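You operate a simulated robot arm through the tools that you are given. There is no shell and no other tool. Be economical: measure what you need, move in short steps, check, and stop when the job is done.

Carry out the task below with a simulated robot arm. There is one attempt and no reset: what you move stays moved.

## Task
Set the valve block to HAND, swap its coil for the 12 V one and cap the IN port.
Fine: HAND first; the old coil goes in the red tray; the red cap fits IN. Set down upright: coil.

Only the result counts: the job must be done as asked and must still hold three seconds after the hand-in. Knocking over, shifting, dropping, spilling or breaking anything else fails it. A push-on lid holds only when it is set on centred and level and pressed home; a screw cap is set on level and turned clockwise until tight.

## Robot
A 7-joint arm with a fingered hand on a trunk, on a base that drives. Base frame: it is fixed to the floor where the robot stands at the start and does not move with it; the origin is under the middle of the robot, x ahead of it, y to its left, z up. Lengths are in m, angles in rad, forces in N, time in s.
With the tool pointing down near the work surface it reaches from about 0.4 to 0.74 m from the robot's upright axis, wherever it stands. Its first joint turns from -2.897 to 2.897 rad. Places, roughly: blue knob [0.5, -0.2, 0.9]; brass port [0.5, 0, 0.9]; inside of the red tray [0.6, 0.2, 0.9]; stem of the valve block [0.5, -0.1, 0.9]; yellow cap [0.5, -0.1, 0.9]; yellow cap (5x5x3 cm) [0.5, -0.1, 0.9]. Payload 3.4 kg.
The tool frame sits at the grasp point between the pads (the TCP): z along the fingers, y along the line on which they close. The tips reach 0.025 m beyond it. Largest opening 0.088 m; the body of the gripper starts 0.029 m behind the TCP. The gripper is a hand of 3 fingers: y runs from the thumb to the fingers, the wrist lies at [-0.013, -0.106, -0.174] in the tool frame, and closing takes about 1.5 s.
Orientation is that of the tool frame in the base frame, as [roll, pitch, yaw] about the fixed x, y, z axes, in that order (R = Rz(yaw) Ry(pitch) Rx(roll)). With the fingers straight down and the wrist toward the robot, the tool's x, y and z point along [0, 1, 0], [1, 0, 0] and [0, 0, -1] of the base frame.

## Interface
- The arm moves only by the tool arm_command. Its argument "moves" is a list that holds one entry, the list of rows, each a list of 7 numbers: the shift along the tool's x, y, z in units of 40 mm (1.0 is 40 mm), then the turn, a rotation vector about the tool's x, y, z in units of 6 degrees (1.0 is 6 degrees), then the finger opening in m, from 0 to 0.088. In form: [[[x, y, z, wx, wy, wz, jaw], ...]]. A call has 1 to 10 rows; each row shifts and turns the commanded pose from where the row before left it, along the tool's axes as they then stand. A call with a number of a shift or a turn outside -1 to 1 is refused whole. Rows are played at 5 a second. More than 0.05 m and 0.15 rad between two rows, or a gripper value outside its range, and nothing of the call is played. A pose out of reach is approached as far as the arm can. The call stops where the force on the tool passes 40 N (or 10 N more than at its start, if that is more) or the arm is blocked; 0.2 s more then pass. The fingers move at their own pace (about 0.072 m/s each) and stop on an object; they squeeze with about 28 N. The grip force told is the motor's: it shows also when the fingers shut on nothing. Time passes only in rows, and 0.2 s behind the last, so rows that do not move let the fingers close. The reply holds the time, the measured pose of the TCP, the force on the tool along the base axes, the opening and the grip force, in the units named above and with some noise, with the torque about the TCP (base axes, N m) and any sound that the robot's microphone picked up, and new pictures: "pictures" is both (left out), scene, wrist or none.
- Cameras (640 x 400 px; columns grow to the right, rows downward): "scene" is now at [0.026, 0.1252, 1.5017]; the picture's right is [-0.38, -0.92, 0.00], its down [-0.58, 0.24, -0.78] and it looks along [0.72, -0.30, -0.62] (base axes); focal length 254 px, centre (320, 200). "wrist" rides on the gripper at [0.058, -0.085, -0.099] in the tool frame; the picture's right is [-0.67, 0.35, -0.66], its down [-0.69, -0.63, 0.37] and it looks along [-0.29, 0.69, 0.66] (tool axes); focal length 261 px, centre (320, 200). There is no depth. A picture from a camera that has moved, and an enlarged one, comes with that camera's place and axes in the base frame and with its lens. The place of the scene camera against the robot may be out by one fixed shift of up to 0.018 m in any direction.
- slide_trunk(by): slides the trunk up (or, below 0, down) by that many m; the arm and the scene camera ride with it, the base frame stays. It gives what a move gives, with no picture.
- roll_base(legs): drives the robot by 1 to 6 legs, each [ahead, left, turn to the left] in m, m and rad, along the robot's own axes; the way and the turn of a leg run together, so that a leg with both is an arc; at most 1.5 m and 3.142 rad a leg. The arm and the cameras ride along, it lands a little off, and it stops where it bumps. It gives what a move gives, and a new picture of the scene camera.
- preshape(shape): the hand has 3 fingers and takes this shape, open, in about a second: jaw (thumb against the fingers, like two jaws); tri (thumb and two fingers); tip (a fingertip pinch); poke (one finger out to press); point (the index stretched); flat (the hand flat); cup (the hand cupped); fist (a fist). The gripper value then closes the fingers along that shape, each until it touches; the sizes above hold for jaw. It gives what a move gives, with no picture.
- turn_head(pan, tilt): turns the head with the scene camera to pan (to the left, within 2.705 rad either way) and tilt (down, from -0.506 to 1.204), counted from straight ahead of the robot. It gives what a move gives, and a new picture of the scene camera.
- close_up(camera, box): a new picture of the part [left, top, right, bottom] of that camera's present view, enlarged. No time passes.
- sign_off(): hands the job in; it is judged then, once.

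Go step by step. Nothing tells you exact positions but the pictures and the camera data: compare them with the known pose of the tool, close in by small moves and look again before you grip or let go. The budget is 120 turns and 260 pictures, counting those below and the enlarged ones. Unless the task says otherwise, let go and move clear before handing in, and close with one line.

The tools are called after "Request:" as name(argument=value, ...) on one line, values as JSON. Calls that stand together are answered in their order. arm_command: Moves the arm, as the interface text tells. Its arguments: {"type":"object","properties":{"moves":{"type":"array"},"pictures":{"type":"string","enum":["both","scene","wrist","none"]}},"required":["moves"]} The other tools are called the same way: slide_trunk (by) slides the trunk up or down; preshape (shape) gives the hand a shape; roll_base (legs) drives the base; turn_head (pan, tilt) turns the head that bears the scene camera; close_up (camera, box) takes an enlarged picture of a part of a camera's view; sign_off () hands the job in.

At the start:

```text
time_s: 0.0
tool_pos: [0.4131, 0.0614, 1.1751]
tcp_rot: [-3.141, 0.0, 1.572]
ft_force: [-0.6, 0.2, -0.8]
wrist_torque: [0.02, 0.0, 0.0]
finger_gap: 0.0877
grip_force: 0.2
shape: jaw
trunk travel left (down, up): [-0.5, 0.09]
robot x, y, heading: [-0.0012, 0.0001, -0.001]
head pan, tilt: [-0.393, 0.674]
```

scene: 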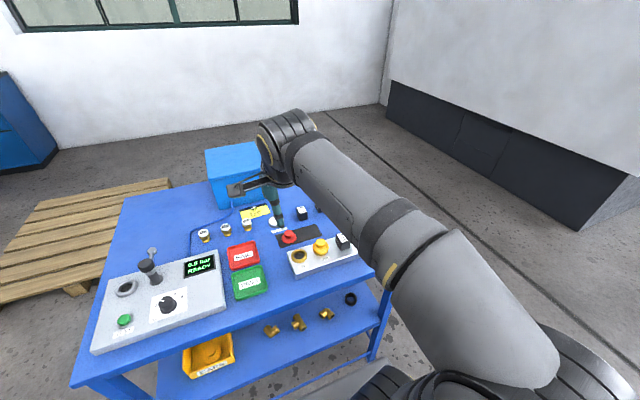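
wrist: 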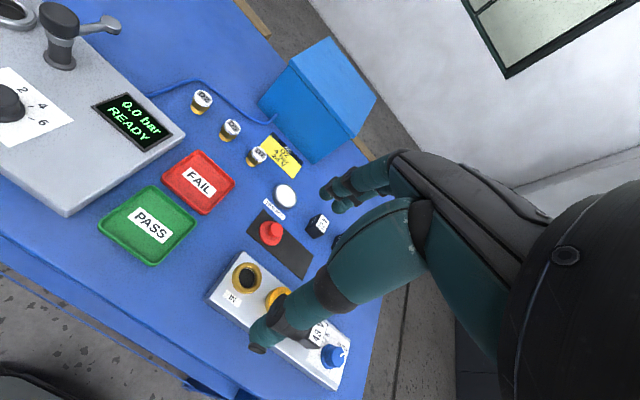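

I see the bench with the valve block on the right, red and green trays and several small parts. I'll look closer before moving.

Request:
close_up(camera="scene", box=[220, 190, 380, 290])

Request:
close_up(camera="wrist", box=[180, 100, 380, 400])

```text
4.00 times, centred on (300, 240) of scene
camera zoom: at [0.026, 0.1252, 1.5017], right [-0.38, -0.92, 0.0], down [-0.58, 0.24, -0.78], along [0.72, -0.3, -0.62], focal length 1016 px, centre (400, 40)
```

zoom: 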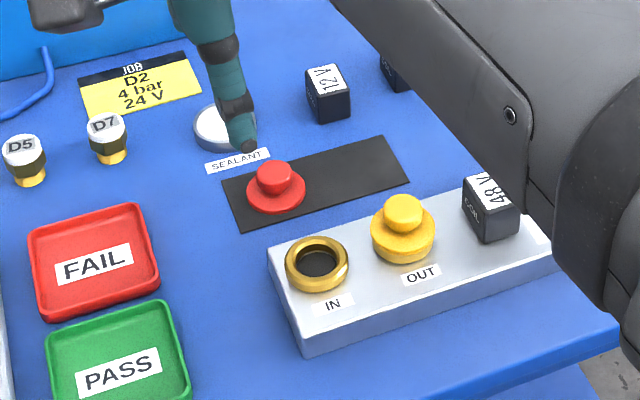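

```text
1.33 times, centred on (280, 250) of wrist
camera zoom: at [0.3282, 0.1189, 1.2744], right [0.35, -0.67, 0.66], down [-0.63, -0.69, -0.37], along [0.69, -0.29, -0.66], focal length 348 px, centre (373, 133)
```

zoom: 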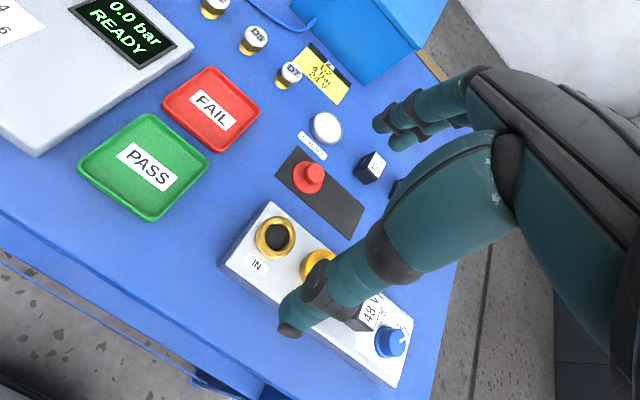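

Request:
arm_command(moves=[[[-1, 0, 0, 0, 0, 0, 0.088], [-1, 0, 0, 0, 0, 0, 0.088], [-1, 0, 0, 0, 0, 0, 0.088], [-1, 0, 0, 0, 0, 0, 0.088], [-1, 0, 0, 0, 0, 0, 0.088], [0, -1, 0, 0, 0, 0, 0.088], [0, 0, 0, 0, 0, 0, 0.088]]])

```text
time_s: 1.6
tool_pos: [0.3713, -0.1376, 1.1751]
tcp_rot: [-3.141, 0.001, 1.57]
ft_force: [-0.3, -0.2, 0.2]
wrist_torque: [0.0, 0.0, 0.01]
finger_gap: 0.0876
grip_force: 0.0
shape: jaw
trunk travel left (down, up): [-0.5, 0.09]
robot x, y, heading: [-0.0011, -0.0029, 0.0]
head pan, tilt: [-0.393, 0.674]
camera scene: at [0.0258, 0.1253, 1.5017], right [-0.38, -0.92, 0.0], down [-0.58, 0.24, -0.78], along [0.72, -0.3, -0.62], focal length 254 px, centre (320, 200)
camera wrist: at [0.2861, -0.08, 1.274], right [0.35, -0.67, 0.66], down [-0.63, -0.69, -0.37], along [0.69, -0.28, -0.66], focal length 261 px, centre (320, 200)
```

scene: 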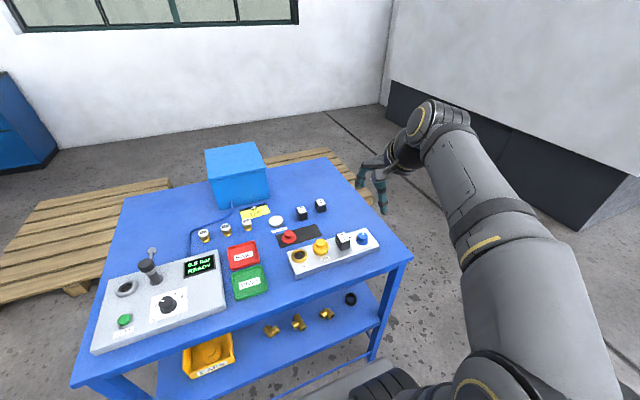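
wrist: 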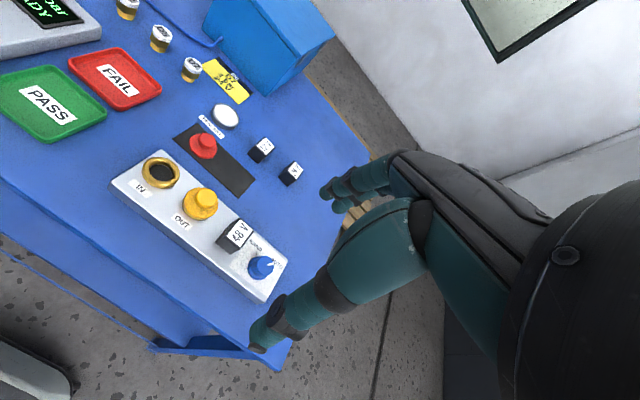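

Request:
close_up(camera="wrist", box=[100, 80, 310, 310])

Request:
close_up(camera="scene", box=[260, 190, 390, 290])

Request:
close_up(camera="scene", box=[320, 220, 380, 258])

```text
1.74 times, centred on (205, 195) of wrist
camera zoom: at [0.2861, -0.08, 1.274], right [0.35, -0.67, 0.66], down [-0.63, -0.69, -0.37], along [0.69, -0.28, -0.66], focal length 453 px, centre (520, 209)
```

zoom: 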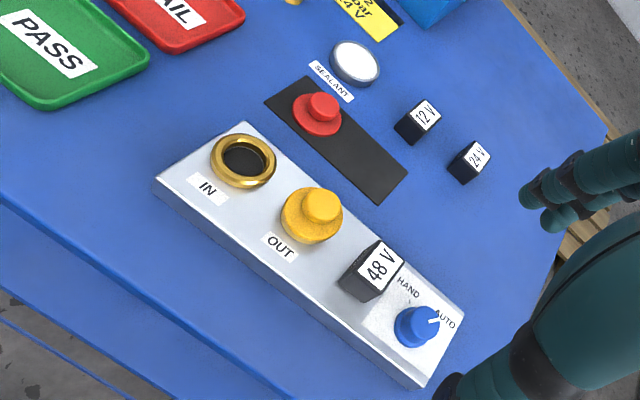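

```text
4.00 times, centred on (325, 240) of scene
camera zoom: at [0.0258, 0.1253, 1.5017], right [-0.38, -0.92, 0.0], down [-0.58, 0.24, -0.78], along [0.72, -0.3, -0.62], focal length 1016 px, centre (300, 40)
```

zoom: 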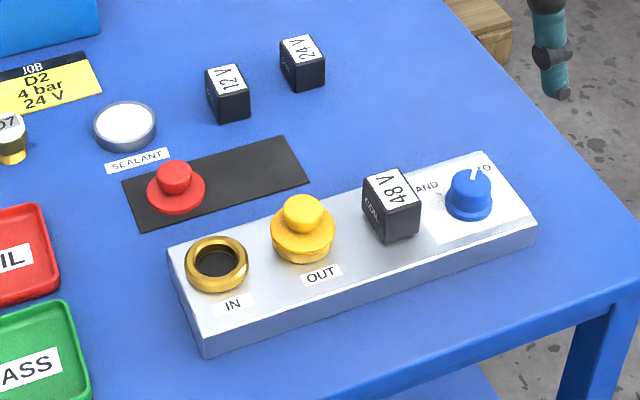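

```text
10.53 times, centred on (350, 239) of scene
camera zoom: at [0.0258, 0.1253, 1.5017], right [-0.38, -0.92, 0.0], down [-0.58, 0.24, -0.78], along [0.72, -0.3, -0.62], focal length 2673 px, centre (4, -210)
```

zoom: 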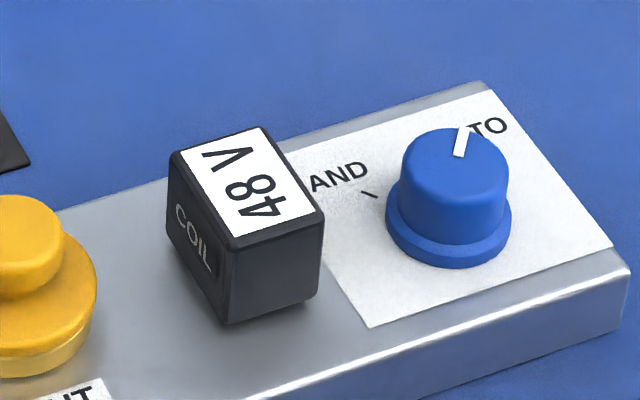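

The knob points to AUTO and HAND is about 60° counter-clockwise from it. I place the knob near (0.476, -0.21, top about 0.905), and I'll hover above it with the hand pre-turned.

Request:
arm_command(moves=[[[-0.3, 0.4375, 0.733, 0, 0, 0, 0.088], [-0.3, 0.4375, 0.733, 0, 0, 0, 0.088], [-0.3, 0.4375, 0.733, 0, 0, 0, 0.088], [-0.3, 0.4375, 0.733, 0, 0, 0, 0.088], [-0.3, 0.4375, 0.733, 0, 0, 0, 0.088], [-0.3, 0.4375, 0.733, 0, 0, 0, 0.088], [0, 0, 0, 0, 0, 0, 0.088]]])

```text
time_s: 3.2
tool_pos: [0.479, -0.2095, 1.0001]
tcp_rot: [3.141, 0.0, 1.57]
ft_force: [-0.5, 0.1, 0.4]
wrist_torque: [0.03, 0.01, -0.03]
finger_gap: 0.088
grip_force: 0.0
shape: jaw
trunk travel left (down, up): [-0.5, 0.09]
robot x, y, heading: [0.0016, 0.0022, 0.003]
head pan, tilt: [-0.393, 0.674]
camera scene: at [0.0262, 0.1252, 1.5017], right [-0.38, -0.92, 0.0], down [-0.58, 0.24, -0.78], along [0.72, -0.3, -0.62], focal length 254 px, centre (320, 200)
camera wrist: at [0.3941, -0.1526, 1.0988], right [0.35, -0.67, 0.66], down [-0.63, -0.69, -0.37], along [0.69, -0.29, -0.66], focal length 261 px, centre (320, 200)
```

scene: 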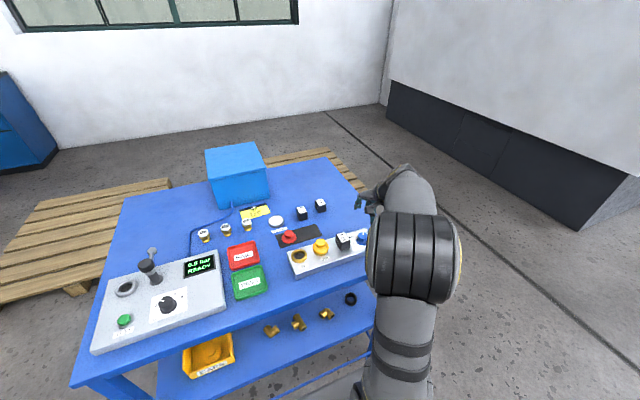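
wrist: 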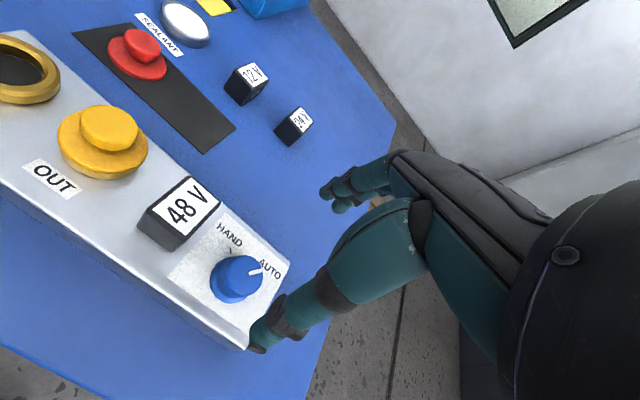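

Request:
arm_command(moves=[[[0, -0.05, 0, 0, 0, 1, 0.088], [0, 0, 0, 0, 0, 1, 0.088], [0, 0, 0, 0, 0, 1, 0.088], [0, 0, 0, 0, 0, 1, 0.088], [0, 0, 0, 0, 0, 1, 0.088], [0, 0, 0.6, 0, 0, 0, 0.08], [0, 0, 0.6, 0, 0, 0, 0.07], [0, 0, 0, 0, 0, 0, 0.07]]], pictures="wrist")

Request:
close_up(camera="wrist", box=[160, 160, 400, 400])

```text
time_s: 5.0
tool_pos: [0.4781, -0.2113, 0.9518]
tcp_rot: [-3.141, 0.001, 1.049]
ft_force: [-0.3, 0.3, -1.0]
wrist_torque: [0.02, -0.02, 0.0]
finger_gap: 0.0699
grip_force: 0.0
shape: jaw
trunk travel left (down, up): [-0.5, 0.09]
robot x, y, heading: [-0.0032, -0.0019, 0.003]
head pan, tilt: [-0.393, 0.674]
camera wrist: at [0.4323, -0.1188, 1.0505], right [-0.03, -0.75, 0.66], down [-0.89, -0.28, -0.37], along [0.46, -0.59, -0.66], focal length 261 px, centre (320, 200)
```

wrist: 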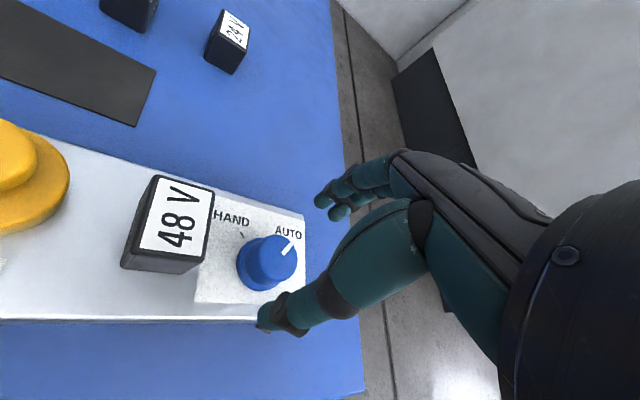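

```text
1.67 times, centred on (280, 280) of wrist
camera zoom: at [0.4323, -0.1188, 1.0505], right [-0.03, -0.75, 0.66], down [-0.89, -0.28, -0.37], along [0.46, -0.59, -0.66], focal length 434 px, centre (387, 67)
```

zoom: 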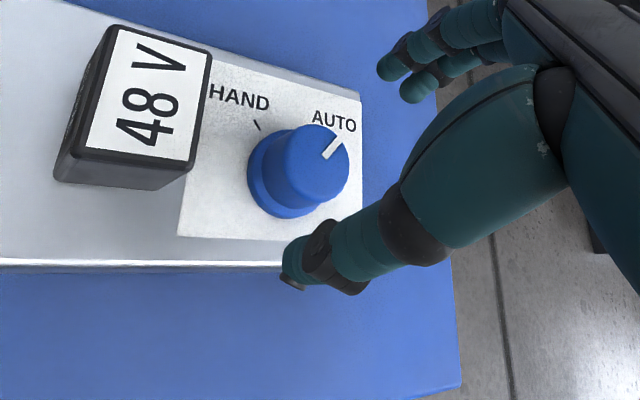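

Request:
arm_command(moves=[[[0.06, -0.06, 0.3, 0, 0, 0, 0.07], [0, 0, 0.35, 0, 0, 0, 0.07], [0, 0, 0.3, 0, 0, 0, 0.07], [0, 0, 0, 0, 0, 0, 0.07]]], pictures="wrist")

Request:
close_up(camera="wrist", box=[220, 160, 400, 340])

```text
time_s: 6.0
tool_pos: [0.4765, -0.2066, 0.9141]
tcp_rot: [-3.14, -0.001, 1.047]
ft_force: [-0.2, 0.1, 0.6]
wrist_torque: [0.01, -0.02, -0.02]
finger_gap: 0.0703
grip_force: 0.1
shape: jaw
trunk travel left (down, up): [-0.5, 0.09]
robot x, y, heading: [0.0001, 0.0003, 0.005]
head pan, tilt: [-0.393, 0.674]
camera wrist: at [0.4315, -0.1147, 1.0124], right [-0.03, -0.75, 0.66], down [-0.89, -0.28, -0.37], along [0.46, -0.59, -0.66], focal length 261 px, centre (320, 200)
```

wrist: 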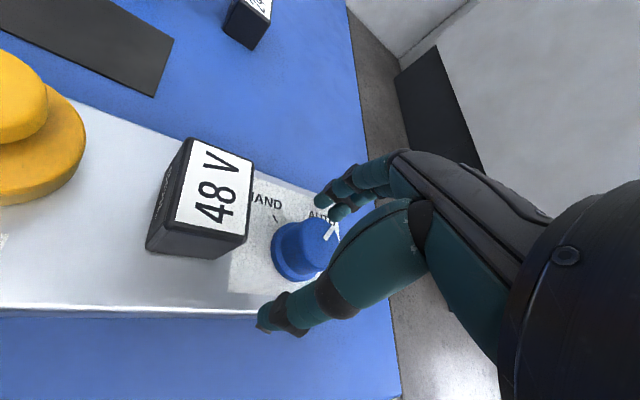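

```text
2.22 times, centred on (310, 250) of wrist
camera zoom: at [0.4315, -0.1147, 1.0124], right [-0.03, -0.75, 0.66], down [-0.89, -0.28, -0.37], along [0.46, -0.59, -0.66], focal length 579 px, centre (342, 89)
```

zoom: 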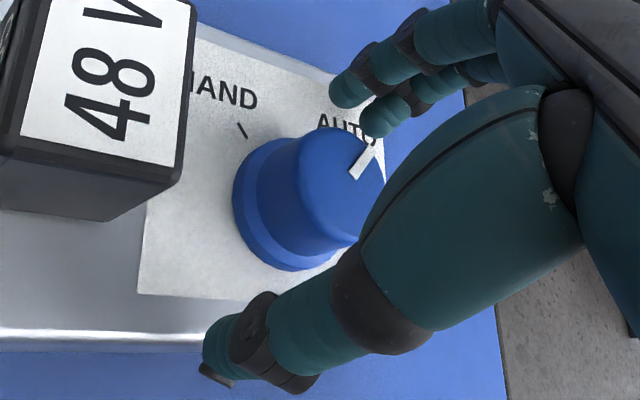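

Request:
arm_command(moves=[[[0, 0, 0, 0, 0, 0, 0.05], [0, 0, 0, 0, 0, 0, 0.04], [0, 0, 0, 0, 0, 0, 0.02], [0, 0, 0, 0, 0, 0, 0.02], [0, 0, 0, 0, 0, 0, 0.02], [0, 0, 0, 0, 0, 0, 0.02]]], pictures="wrist")

Request:
close_up(camera="wrist", box=[220, 160, 400, 340])

```text
time_s: 7.4
tool_pos: [0.4783, -0.2073, 0.9136]
tcp_rot: [3.14, 0.0, 1.047]
ft_force: [5.4, 0.2, 0.2]
wrist_torque: [-0.03, -0.18, -0.01]
finger_gap: 0.0248
grip_force: 28.2
shape: jaw
trunk travel left (down, up): [-0.5, 0.09]
robot x, y, heading: [0.0067, 0.0031, -0.0]
head pan, tilt: [-0.393, 0.674]
camera wrist: at [0.4322, -0.1147, 1.0124], right [-0.03, -0.75, 0.66], down [-0.89, -0.28, -0.37], along [0.46, -0.59, -0.66], focal length 261 px, centre (320, 200)
```

wrist: 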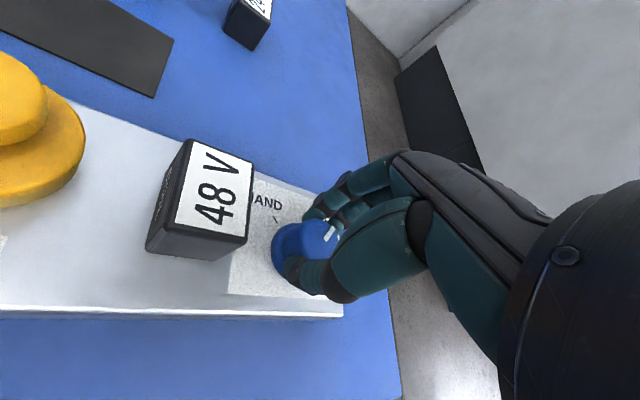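

```text
2.22 times, centred on (310, 250) of wrist
camera zoom: at [0.4322, -0.1147, 1.0124], right [-0.03, -0.75, 0.66], down [-0.89, -0.28, -0.37], along [0.46, -0.59, -0.66], focal length 579 px, centre (342, 89)
```

zoom: 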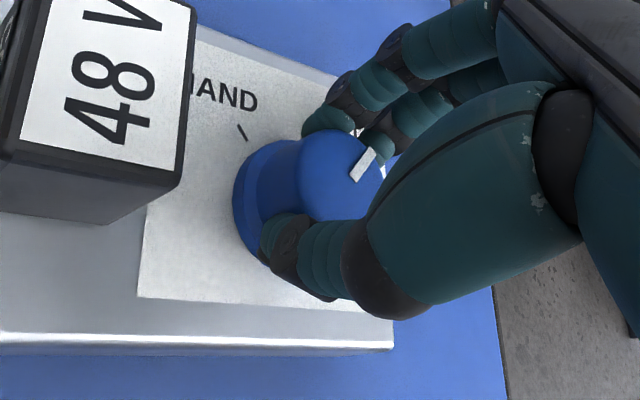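

Request:
arm_command(moves=[[[0, 0, 0, 0, 0, -1, 0.02], [0, 0, 0, 0, 0, -1, 0.02], [0, 0, 0, 0, 0, -1, 0.02], [0, 0, 0, 0, 0, -1, 0.02], [0, 0, 0, 0, 0, -1, 0.02], [0, 0, 0, 0, 0, 0, 0.02]]], pictures="wrist")

```text
time_s: 8.8
tool_pos: [0.4763, -0.2078, 0.9142]
tcp_rot: [3.141, 0.001, 1.571]
ft_force: [-2.2, -3.5, -1.8]
wrist_torque: [-0.08, 0.01, -0.01]
finger_gap: 0.0247
grip_force: 27.8
shape: jaw
trunk travel left (down, up): [-0.5, 0.09]
robot x, y, heading: [-0.0008, -0.0014, 0.008]
head pan, tilt: [-0.393, 0.674]
camera wrist: at [0.3903, -0.1506, 1.0125], right [0.35, -0.67, 0.66], down [-0.63, -0.69, -0.37], along [0.69, -0.28, -0.66], focal length 261 px, centre (320, 200)
```

wrist: 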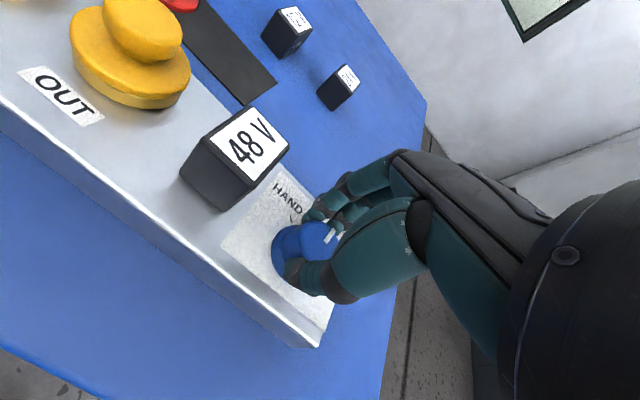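

The knob turns with the hand and the block stays still, so I'll turn the other half.

Request:
arm_command(moves=[[[0, 0, 0, 0, 0, -1, 0.02], [0, 0, 0, 0, 0, -1, 0.02], [0, 0, 0, 0, 0, -1, 0.02], [0, 0, 0, 0, 0, -1, 0.02], [0, 0, 0, 0, 0, -1, 0.02], [0, 0, 0, 0, 0, 0, 0.02]]], pictures="wrist")

Request:
close_up(camera="wrist", box=[220, 160, 400, 340])

```text
time_s: 10.2
tool_pos: [0.4751, -0.2088, 0.9142]
tcp_rot: [3.141, 0.0, 2.096]
ft_force: [-3.4, -8.8, 2.9]
wrist_torque: [-0.17, 0.07, -0.04]
finger_gap: 0.0245
grip_force: 27.9
shape: jaw
trunk travel left (down, up): [-0.5, 0.09]
robot x, y, heading: [-0.0027, -0.0002, 0.001]
head pan, tilt: [-0.393, 0.674]
camera wrist: at [0.3721, -0.2016, 1.0121], right [0.64, -0.41, 0.66], down [-0.2, -0.91, -0.37], along [0.74, 0.1, -0.66], focal length 261 px, centre (320, 200)
```

wrist: 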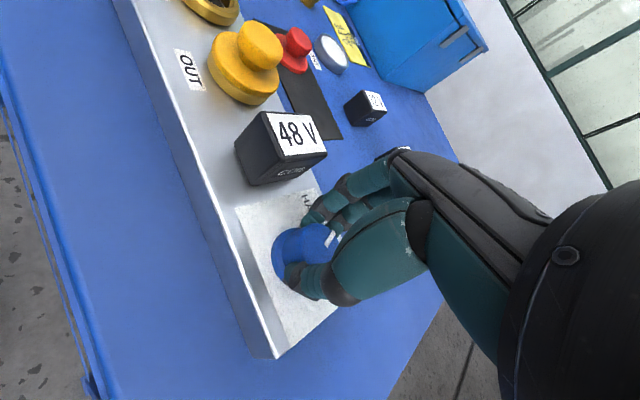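

```text
2.22 times, centred on (310, 250) of wrist
camera zoom: at [0.3721, -0.2016, 1.0121], right [0.64, -0.41, 0.66], down [-0.2, -0.91, -0.37], along [0.74, 0.1, -0.66], focal length 579 px, centre (342, 89)
```

zoom: 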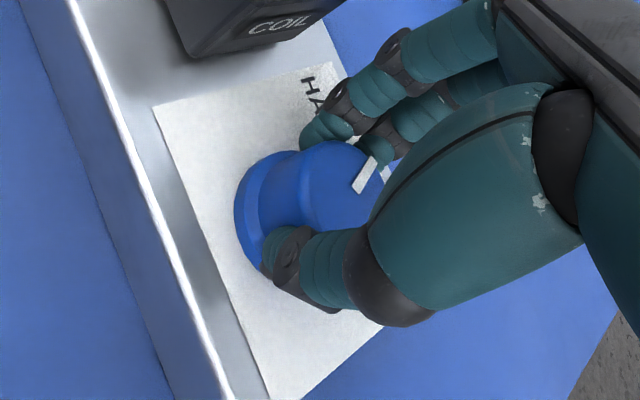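

Request:
arm_command(moves=[[[0, 0, 0, 0, 0, 0, 0.06], [0, 0, 0, 0, 0, 0, 0.07], [0, 0, 0, 0, 0, 0, 0.07], [0, 0, -0.5, 0, 0, 0, 0.07], [0, 0, -1, 0, 0, 0, 0.07], [0, 0, -1, 0, 0, 0, 0.07], [0, 0, -0.5, 0, 0, 0, 0.07], [0, 0, 0, 0, 0, 0, 0.07]]], pictures="both")

Request:
close_up(camera="wrist", box=[160, 160, 360, 360])

```text
time_s: 12.0
tool_pos: [0.476, -0.2071, 1.0333]
tcp_rot: [-3.14, 0.0, 2.095]
ft_force: [-0.9, 0.0, 0.1]
wrist_torque: [-0.02, 0.02, 0.02]
finger_gap: 0.0697
grip_force: 0.1
shape: jaw
trunk travel left (down, up): [-0.5, 0.09]
robot x, y, heading: [-0.003, -0.0014, 0.001]
head pan, tilt: [-0.393, 0.674]
camera scene: at [0.026, 0.1252, 1.5017], right [-0.38, -0.92, 0.0], down [-0.58, 0.24, -0.78], along [0.72, -0.3, -0.62], focal length 254 px, centre (320, 200)
camera wrist: at [0.3733, -0.2001, 1.1323], right [0.64, -0.41, 0.66], down [-0.2, -0.91, -0.37], along [0.74, 0.1, -0.66], focal length 261 px, centre (320, 200)
```

scene: 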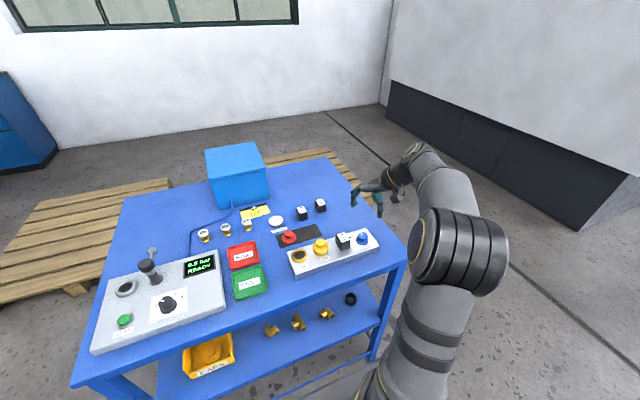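
wrist: 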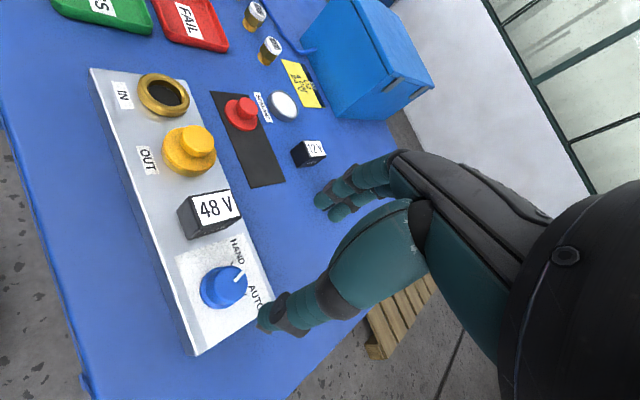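

```text
2.00 times, centred on (260, 260) of wrist
camera zoom: at [0.3733, -0.2001, 1.1323], right [0.64, -0.41, 0.66], down [-0.2, -0.91, -0.37], along [0.74, 0.1, -0.66], focal length 521 px, centre (440, 80)
```

zoom: 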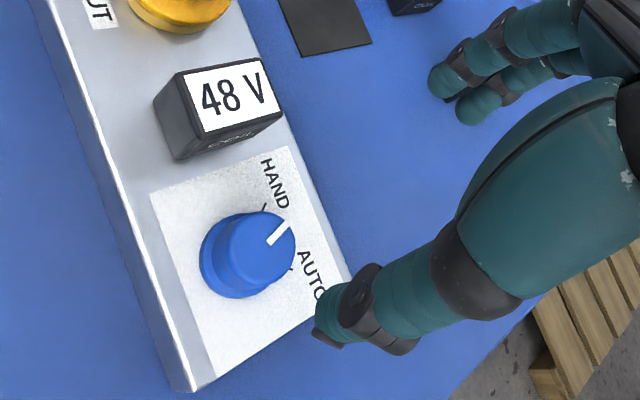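

Request:
close_up(camera="scene", box=[330, 220, 390, 258])

Request:
close_up(camera="wrist", box=[180, 225, 280, 325])

```text
10.53 times, centred on (360, 239) of scene
camera zoom: at [0.026, 0.1252, 1.5017], right [-0.38, -0.92, 0.0], down [-0.58, 0.24, -0.78], along [0.72, -0.3, -0.62], focal length 2673 px, centre (-101, -210)
```

zoom: 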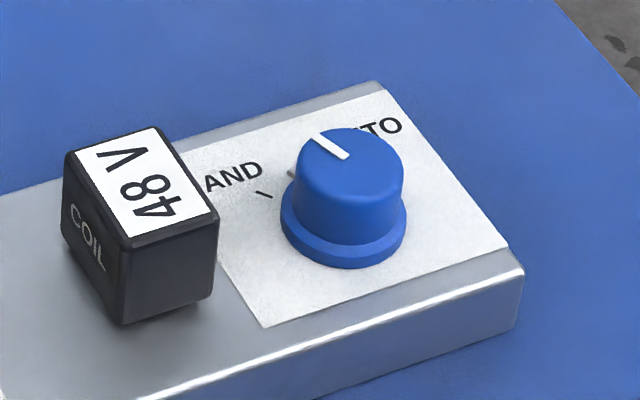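

```text
4.00 times, centred on (230, 275) of wrist
camera zoom: at [0.3733, -0.2001, 1.1323], right [0.64, -0.41, 0.66], down [-0.2, -0.91, -0.37], along [0.74, 0.1, -0.66], focal length 1043 px, centre (680, -100)
```

zoom: 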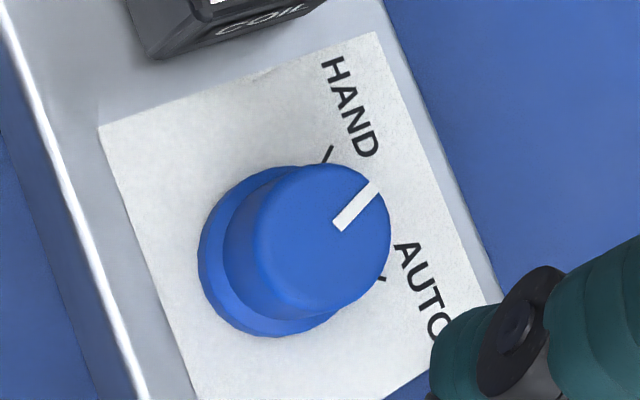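

The knob followed the hand exactly but sits at about 20°, and the HAND tick is at about 34°. I'll grip it again and turn about 14° more.

Request:
arm_command(moves=[[[0, 0, 0.8, 0, 0, 0, 0.07], [0, 0, 0.8, 0, 0, 0, 0.07], [0, 0, 0.8, 0, 0, 0, 0.07], [0, 0, 0.6, 0, 0, 0, 0.07], [0, 0, 0, 0, 0, 0, 0.05], [0, 0, 0, 0, 0, 0, 0.03], [0, 0, 0, 0, 0, 0, 0.02], [0, 0, 0, 0, 0, 0, 0.02], [0, 0, 0, 0, 0, 0, 0.02], [0, 0, 0, 0, 0, 0, 0.02]]], pictures="none")

Request:
arm_command(moves=[[[0, 0, 0, 0, 0, -0.8, 0.02], [0, 0, 0, 0, 0, -0.8, 0.02], [0, 0, 0, 0, 0, -0.8, 0.02], [0, 0, 0, 0, 0, 0, 0.02]]], pictures="wrist")

Request:
close_up(camera="wrist", box=[240, 170, 400, 320])

```text
time_s: 14.2
tool_pos: [0.4767, -0.2061, 0.9138]
tcp_rot: [3.141, 0.003, 2.095]
ft_force: [-3.2, 4.0, -3.3]
wrist_torque: [0.08, 0.05, 0.0]
finger_gap: 0.0224
grip_force: 27.6
shape: jaw
trunk travel left (down, up): [-0.5, 0.09]
robot x, y, heading: [-0.0009, 0.0017, 0.002]
head pan, tilt: [-0.393, 0.674]
```

```text
time_s: 15.2
tool_pos: [0.476, -0.2068, 0.9136]
tcp_rot: [-3.14, -0.001, 2.346]
ft_force: [-5.2, 4.7, -8.5]
wrist_torque: [0.06, 0.08, -0.02]
finger_gap: 0.022
grip_force: 28.0
shape: jaw
trunk travel left (down, up): [-0.5, 0.09]
robot x, y, heading: [0.0007, 0.0025, 0.002]
head pan, tilt: [-0.393, 0.674]
camera wrist: at [0.3746, -0.2257, 1.0127], right [0.72, -0.23, 0.66], down [0.03, -0.93, -0.37], along [0.7, 0.28, -0.66], focal length 261 px, centre (320, 200)
```

wrist: 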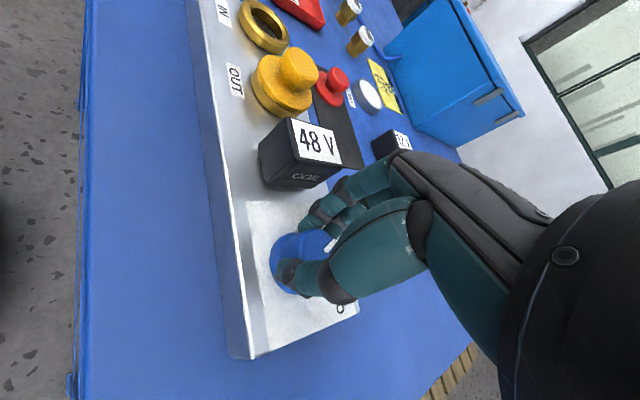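

```text
2.67 times, centred on (320, 245) of wrist
camera zoom: at [0.3746, -0.2257, 1.0127], right [0.72, -0.23, 0.66], down [0.03, -0.93, -0.37], along [0.7, 0.28, -0.66], focal length 695 px, centre (320, 80)
```

zoom: 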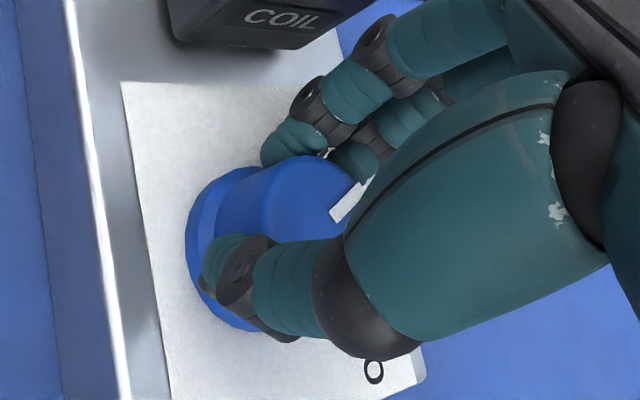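

Request:
arm_command(moves=[[[0, 0, 0, 0, 0, 0, 0.06], [0, 0, 0, 0, 0, 0, 0.07], [0, 0, 0, 0, 0, 0, 0.07], [0, 0, -0.5, 0, 0, 0, 0.07], [0, 0, -1, 0, 0, 0, 0.07], [0, 0, -1, 0, 0, 0, 0.07], [0, 0, -0.5, 0, 0, 0, 0.07], [0, 0, 0, 0, 0, 0, 0.07]]], pictures="none")

Request:
close_up(camera="wrist", box=[180, 225, 280, 325])

Request:
close_up(camera="scene", box=[330, 220, 390, 258])

```text
time_s: 17.0
tool_pos: [0.4759, -0.2064, 1.0338]
tcp_rot: [-3.141, 0.0, 2.347]
ft_force: [-0.5, 0.8, -0.5]
wrist_torque: [-0.01, 0.01, 0.02]
finger_gap: 0.0696
grip_force: 0.2
shape: jaw
trunk travel left (down, up): [-0.5, 0.09]
robot x, y, heading: [0.0005, -0.0031, 0.002]
head pan, tilt: [-0.393, 0.674]
```

```text
4.00 times, centred on (230, 275) of wrist
camera zoom: at [0.3741, -0.2257, 1.1333], right [0.72, -0.23, 0.66], down [0.03, -0.93, -0.37], along [0.7, 0.28, -0.66], focal length 1043 px, centre (680, -100)
```

zoom: 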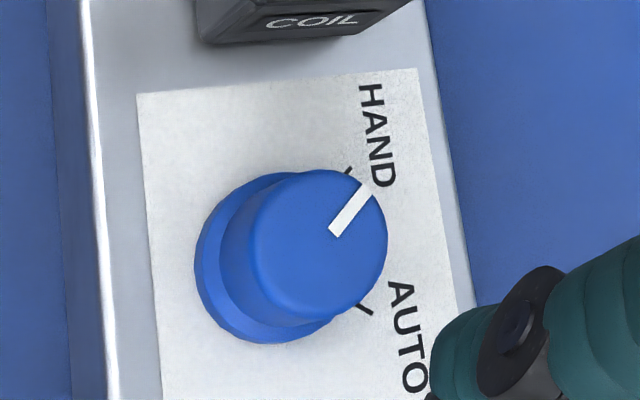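

```text
10.53 times, centred on (360, 239) of scene
camera zoom: at [0.0261, 0.1252, 1.5017], right [-0.38, -0.92, 0.0], down [-0.58, 0.24, -0.78], along [0.72, -0.3, -0.62], focal length 2673 px, centre (-101, -210)
```

zoom: 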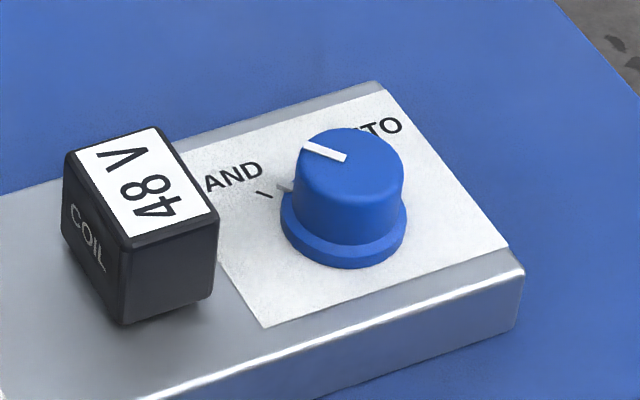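

The knob is on HAND, pointer at about 40° and tick at about 39°. Next I'll move above the 48 V coil.

Request:
arm_command(moves=[[[0, 0, 0, 0, 0, 1, 0.08], [0, 0, 0, 0, 0, 1, 0.08], [0, 0, 0, 0, 0, 1, 0.08], [0, 0, 0, 0, 0, 1, 0.08], [0, 0, 0, 0, 0, 1, 0.08], [0, 0, 0, 0, 0, 1, 0.08], [0, 0, 0, 0, 0, 1, 0.08], [0.8, 0.13, 0, 0, 0, 0.25, 0.08], [0.73, 0.13, 0, 0, 0, 0, 0.08], [0, 0, 0, 0, 0, 0, 0.08]]], pictures="wrist")

Request:
close_up(camera="wrist", box=[140, 150, 340, 350])

```text
time_s: 19.2
tool_pos: [0.4845, -0.1452, 1.033]
tcp_rot: [-3.142, 0.001, 1.588]
ft_force: [0.8, 0.6, 0.1]
wrist_torque: [-0.01, 0.0, -0.02]
finger_gap: 0.0798
grip_force: 0.0
shape: jaw
trunk travel left (down, up): [-0.5, 0.09]
robot x, y, heading: [-0.0017, -0.0004, -0.005]
head pan, tilt: [-0.393, 0.674]
camera wrist: at [0.3989, -0.0896, 1.1321], right [0.36, -0.66, 0.66], down [-0.62, -0.7, -0.37], along [0.7, -0.27, -0.66], focal length 261 px, centre (320, 200)
```

wrist: 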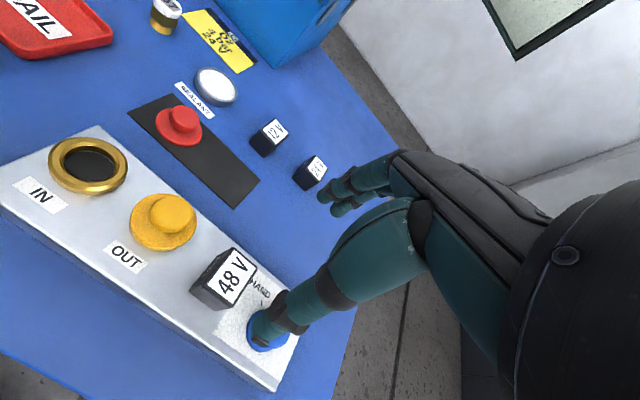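

```text
2.00 times, centred on (240, 250) of wrist
camera zoom: at [0.3989, -0.0896, 1.1321], right [0.36, -0.66, 0.66], down [-0.62, -0.7, -0.37], along [0.7, -0.27, -0.66], focal length 521 px, centre (480, 100)
```

zoom: 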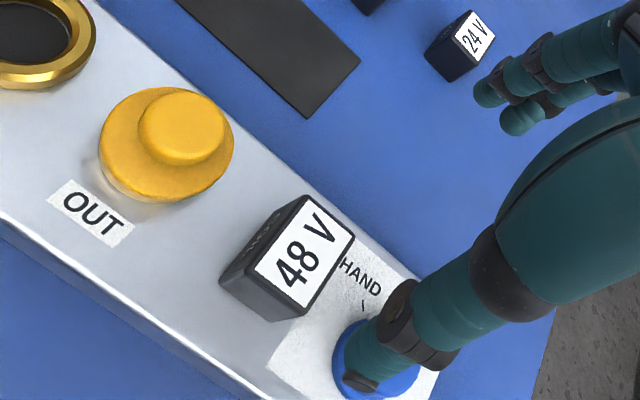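

Request:
arm_command(moves=[[[0, 0, 1, 0, 0, 0, 0.08], [0, 0, 1, 0, 0, 0, 0.08], [0, 0, 0.5, 0, 0, 0, 0.08], [0, 0, 0, 0, 0, 0, 0.08]]], pictures="wrist")

Request:
close_up(camera="wrist", box=[200, 160, 400, 360])

```text
time_s: 20.2
tool_pos: [0.4835, -0.147, 0.9345]
tcp_rot: [3.141, 0.0, 1.587]
ft_force: [0.2, -0.3, -0.5]
wrist_torque: [0.01, 0.03, -0.01]
finger_gap: 0.0799
grip_force: 0.0
shape: jaw
trunk travel left (down, up): [-0.5, 0.09]
robot x, y, heading: [0.0022, 0.0039, 0.003]
head pan, tilt: [-0.393, 0.674]
camera wrist: at [0.3978, -0.0903, 1.0335], right [0.36, -0.66, 0.66], down [-0.62, -0.7, -0.37], along [0.7, -0.27, -0.66], focal length 261 px, centre (320, 200)
```

wrist: 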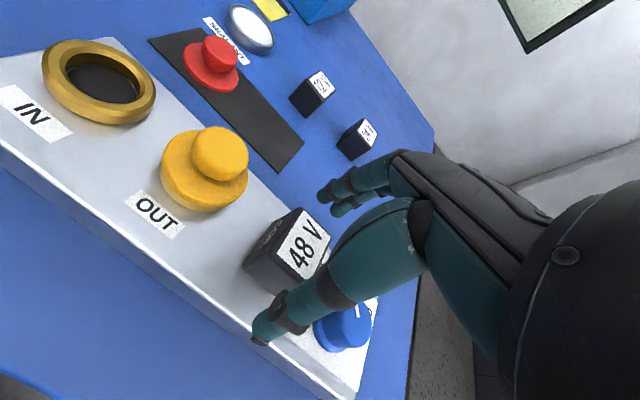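

```text
2.00 times, centred on (300, 260) of wrist
camera zoom: at [0.3978, -0.0903, 1.0335], right [0.36, -0.66, 0.66], down [-0.62, -0.7, -0.37], along [0.7, -0.27, -0.66], focal length 521 px, centre (360, 80)
```

zoom: 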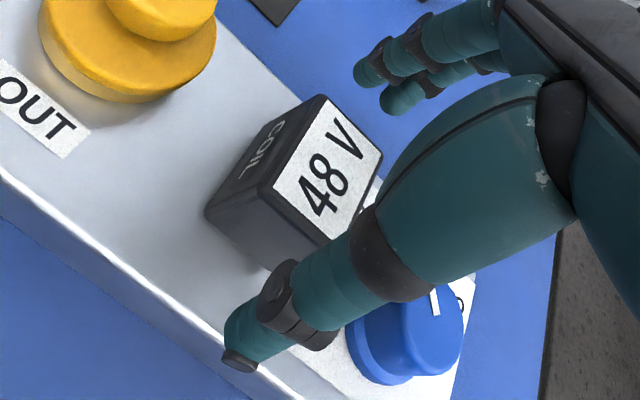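

Request:
arm_command(moves=[[[0.05, 0.04, 0.28, 0, 0, 0, 0.08], [0, 0, 0.28, 0, 0, 0, 0.08], [0, 0, 0, 0, 0, 0, 0.06], [0, 0, 0, 0, 0, 0, 0.04], [0, 0, 0, 0, 0, 0, 0.02], [0, 0, 0, 0, 0, 0, 0.015], [0, 0, 0, 0, 0, 0, 0.015], [0, 0, 0, 0, 0, 0, 0.015]]], pictures="wrist")

Request:
close_up(camera="wrist", box=[200, 160, 400, 360])

```text
time_s: 22.0
tool_pos: [0.4865, -0.1431, 0.91]
tcp_rot: [-3.14, 0.0, 1.585]
ft_force: [0.1, 0.2, 0.4]
wrist_torque: [0.0, 0.0, 0.02]
finger_gap: 0.0361
grip_force: 27.9
shape: jaw
trunk travel left (down, up): [-0.5, 0.09]
robot x, y, heading: [-0.0019, 0.0017, -0.004]
head pan, tilt: [-0.393, 0.674]
camera wrist: at [0.3992, -0.0878, 1.0103], right [0.36, -0.66, 0.66], down [-0.62, -0.7, -0.37], along [0.7, -0.27, -0.66], focal length 261 px, centre (320, 200)
```

wrist: 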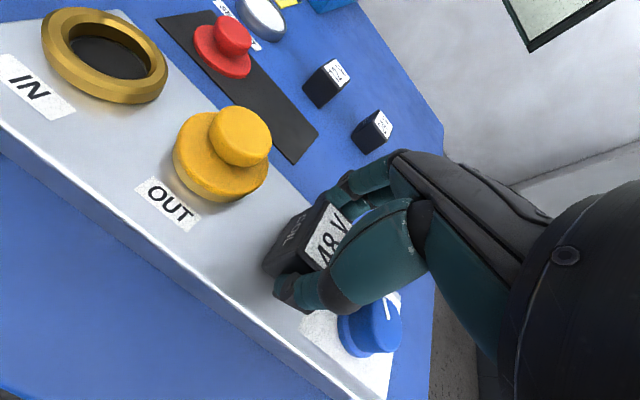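

```text
2.00 times, centred on (300, 260) of wrist
camera zoom: at [0.3992, -0.0878, 1.0103], right [0.36, -0.66, 0.66], down [-0.62, -0.7, -0.37], along [0.7, -0.27, -0.66], focal length 521 px, centre (360, 80)
```

zoom: 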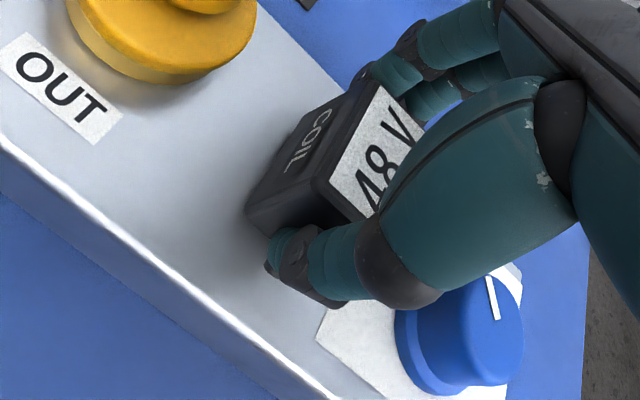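

Request:
arm_command(moves=[[[0, 0, -0.2, 0, 0, 0, 0.015], [0, 0, -0.3, 0, 0, 0, 0.015], [0, 0, -0.3, 0, 0, 0, 0.015], [0, 0, -0.5, 0, 0, 0, 0.015], [0, 0, -0.5, 0, 0, 0, 0.015], [0, 0, -0.7, 0, 0, 0, 0.015], [0, 0, 0, 0, 0, 0, 0.015]]], pictures="wrist")

Request:
close_up(camera="wrist", box=[180, 160, 380, 360])

```text
time_s: 23.6
tool_pos: [0.4863, -0.1432, 1.0116]
tcp_rot: [-3.141, -0.001, 1.587]
ft_force: [0.7, -0.3, -1.1]
wrist_torque: [-0.03, -0.01, -0.04]
finger_gap: 0.0361
grip_force: 27.9
shape: jaw
trunk travel left (down, up): [-0.5, 0.09]
robot x, y, heading: [-0.0018, -0.0011, -0.002]
head pan, tilt: [-0.393, 0.674]
camera wrist: at [0.3994, -0.0876, 1.1097], right [0.36, -0.66, 0.66], down [-0.62, -0.7, -0.37], along [0.7, -0.27, -0.66], focal length 261 px, centre (320, 200)
```

wrist: 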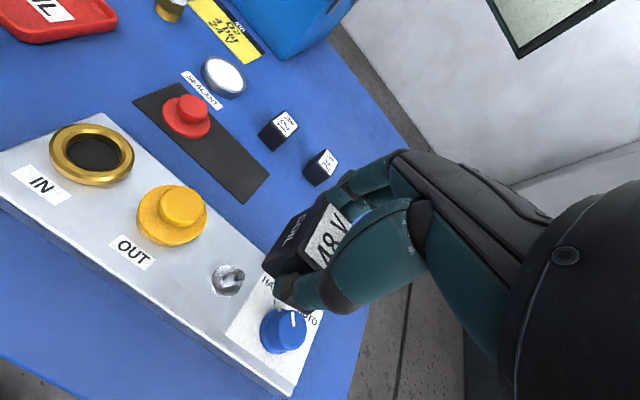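

```text
2.00 times, centred on (280, 260) of wrist
camera zoom: at [0.3994, -0.0876, 1.1097], right [0.36, -0.66, 0.66], down [-0.62, -0.7, -0.37], along [0.7, -0.27, -0.66], focal length 521 px, centre (400, 80)
```

zoom: 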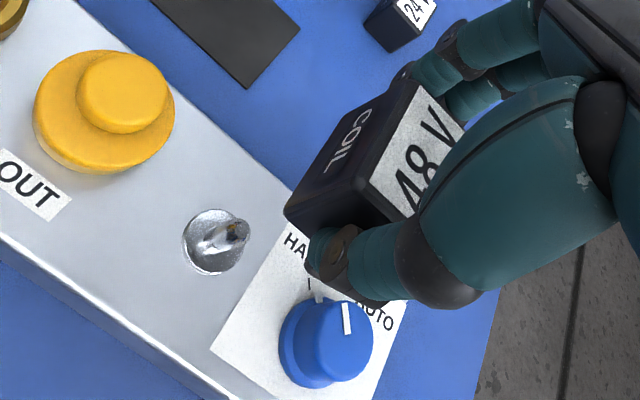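

The coil came off cleanly and the stem is bare. I'll carry the coil over the red FAIL tray, at about (0.58, 0.15).

Request:
arm_command(moves=[[[0.92, 0.3, 0, 0, 0, 0, 0.015], [0.92, 0.3, 0, 0, 0, 0, 0.015], [0.92, 0.3, 0, 0, 0, 0, 0.015], [0.92, 0.3, 0, 0, 0, 0, 0.015], [0.92, 0.3, 0, 0, 0, 0, 0.015], [0.92, 0.3, 0, 0, 0, 0, 0.015], [0.92, 0.3, 0, 0, 0, 0, 0.015], [0.91, 0.3, 0, 0, 0, 0, 0.015], [0, 0, 0, 0, 0, 0, 0.015]]], pictures="both")

Request:
close_up(camera="scene", box=[210, 190, 370, 290])

```text
time_s: 25.6
tool_pos: [0.5768, 0.1544, 1.0091]
tcp_rot: [-3.141, 0.001, 1.586]
ft_force: [0.5, 0.3, -1.7]
wrist_torque: [0.03, 0.02, 0.02]
finger_gap: 0.0362
grip_force: 27.8
shape: jaw
trunk travel left (down, up): [-0.5, 0.09]
robot x, y, heading: [-0.0023, 0.0015, -0.001]
head pan, tilt: [-0.393, 0.674]
camera scene: at [0.0262, 0.1253, 1.5017], right [-0.38, -0.92, 0.0], down [-0.58, 0.24, -0.78], along [0.72, -0.3, -0.62], focal length 254 px, centre (320, 200)
camera wrist: at [0.4907, 0.2099, 1.1088], right [0.36, -0.66, 0.66], down [-0.62, -0.7, -0.37], along [0.7, -0.27, -0.66], focal length 261 px, centre (320, 200)
```

scene: 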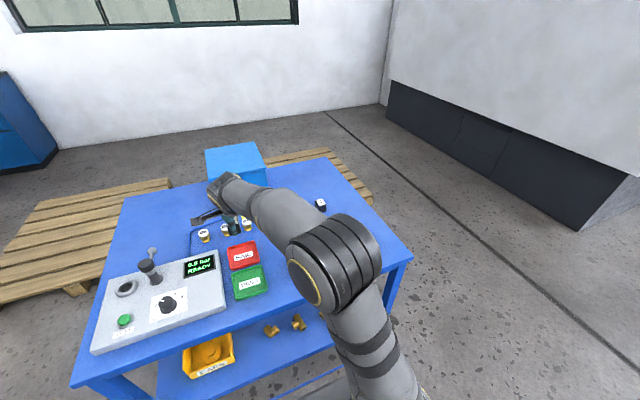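
wrist: 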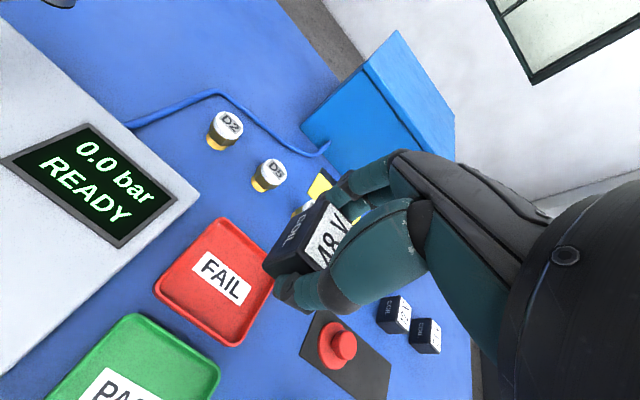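

```text
4.00 times, centred on (290, 240) of scene
camera zoom: at [0.0262, 0.1253, 1.5017], right [-0.38, -0.92, 0.0], down [-0.58, 0.24, -0.78], along [0.72, -0.3, -0.62], focal length 1016 px, centre (440, 40)
```

zoom: 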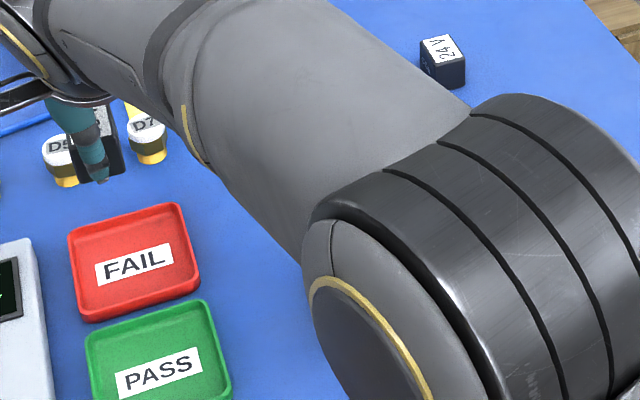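

Request:
arm_command(moves=[[[0, 0, 0.9, 0, 0, 0, 0.015], [0, 0, 0.9, 0, 0, 0, 0.015], [0, 0, 0.8, 0, 0, 0, 0.015], [0, 0, 0, 0, 0, 0, 0.015]]], pictures="wrist")

Request:
close_up(camera="wrist", box=[160, 180, 400, 400])

Request:
close_up(camera="scene", box=[210, 200, 290, 270])

```text
time_s: 26.6
tool_pos: [0.5767, 0.1538, 0.9059]
tcp_rot: [3.141, -0.001, 1.587]
ft_force: [0.8, 0.0, -0.8]
wrist_torque: [0.0, -0.03, 0.03]
finger_gap: 0.0359
grip_force: 28.0
shape: jaw
trunk travel left (down, up): [-0.5, 0.09]
robot x, y, heading: [-0.0001, -0.0008, -0.005]
head pan, tilt: [-0.393, 0.674]
camera wrist: at [0.491, 0.21, 1.0042], right [0.36, -0.66, 0.66], down [-0.62, -0.7, -0.37], along [0.7, -0.27, -0.66], focal length 261 px, centre (320, 200)
```

wrist: 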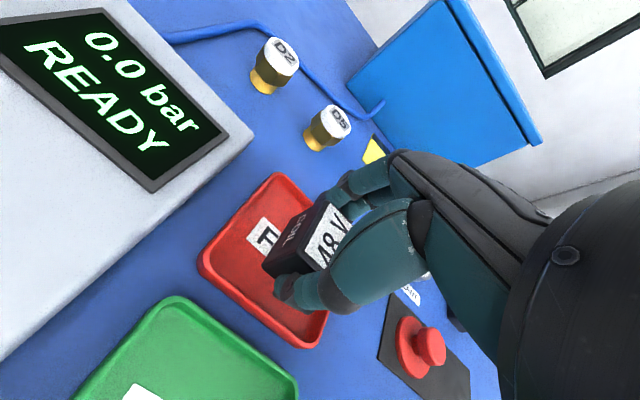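

```text
1.82 times, centred on (280, 290) of wrist
camera zoom: at [0.491, 0.21, 1.0042], right [0.36, -0.66, 0.66], down [-0.62, -0.7, -0.37], along [0.7, -0.27, -0.66], focal length 474 px, centre (393, 36)
```

zoom: 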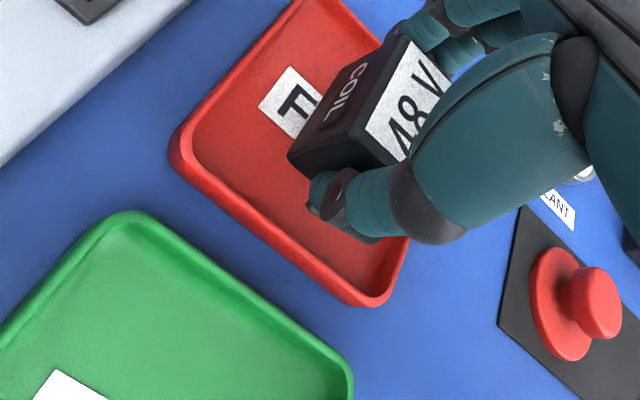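

```text
5.71 times, centred on (250, 235) of scene
camera zoom: at [0.0263, 0.1253, 1.5017], right [-0.38, -0.92, 0.0], down [-0.58, 0.24, -0.78], along [0.72, -0.3, -0.62], focal length 1451 px, centre (720, 0)
```

zoom: 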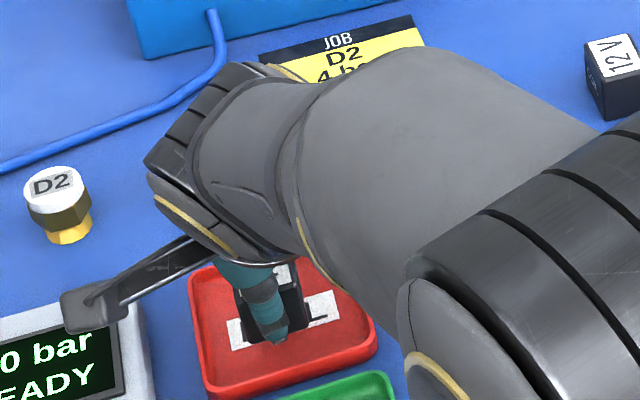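

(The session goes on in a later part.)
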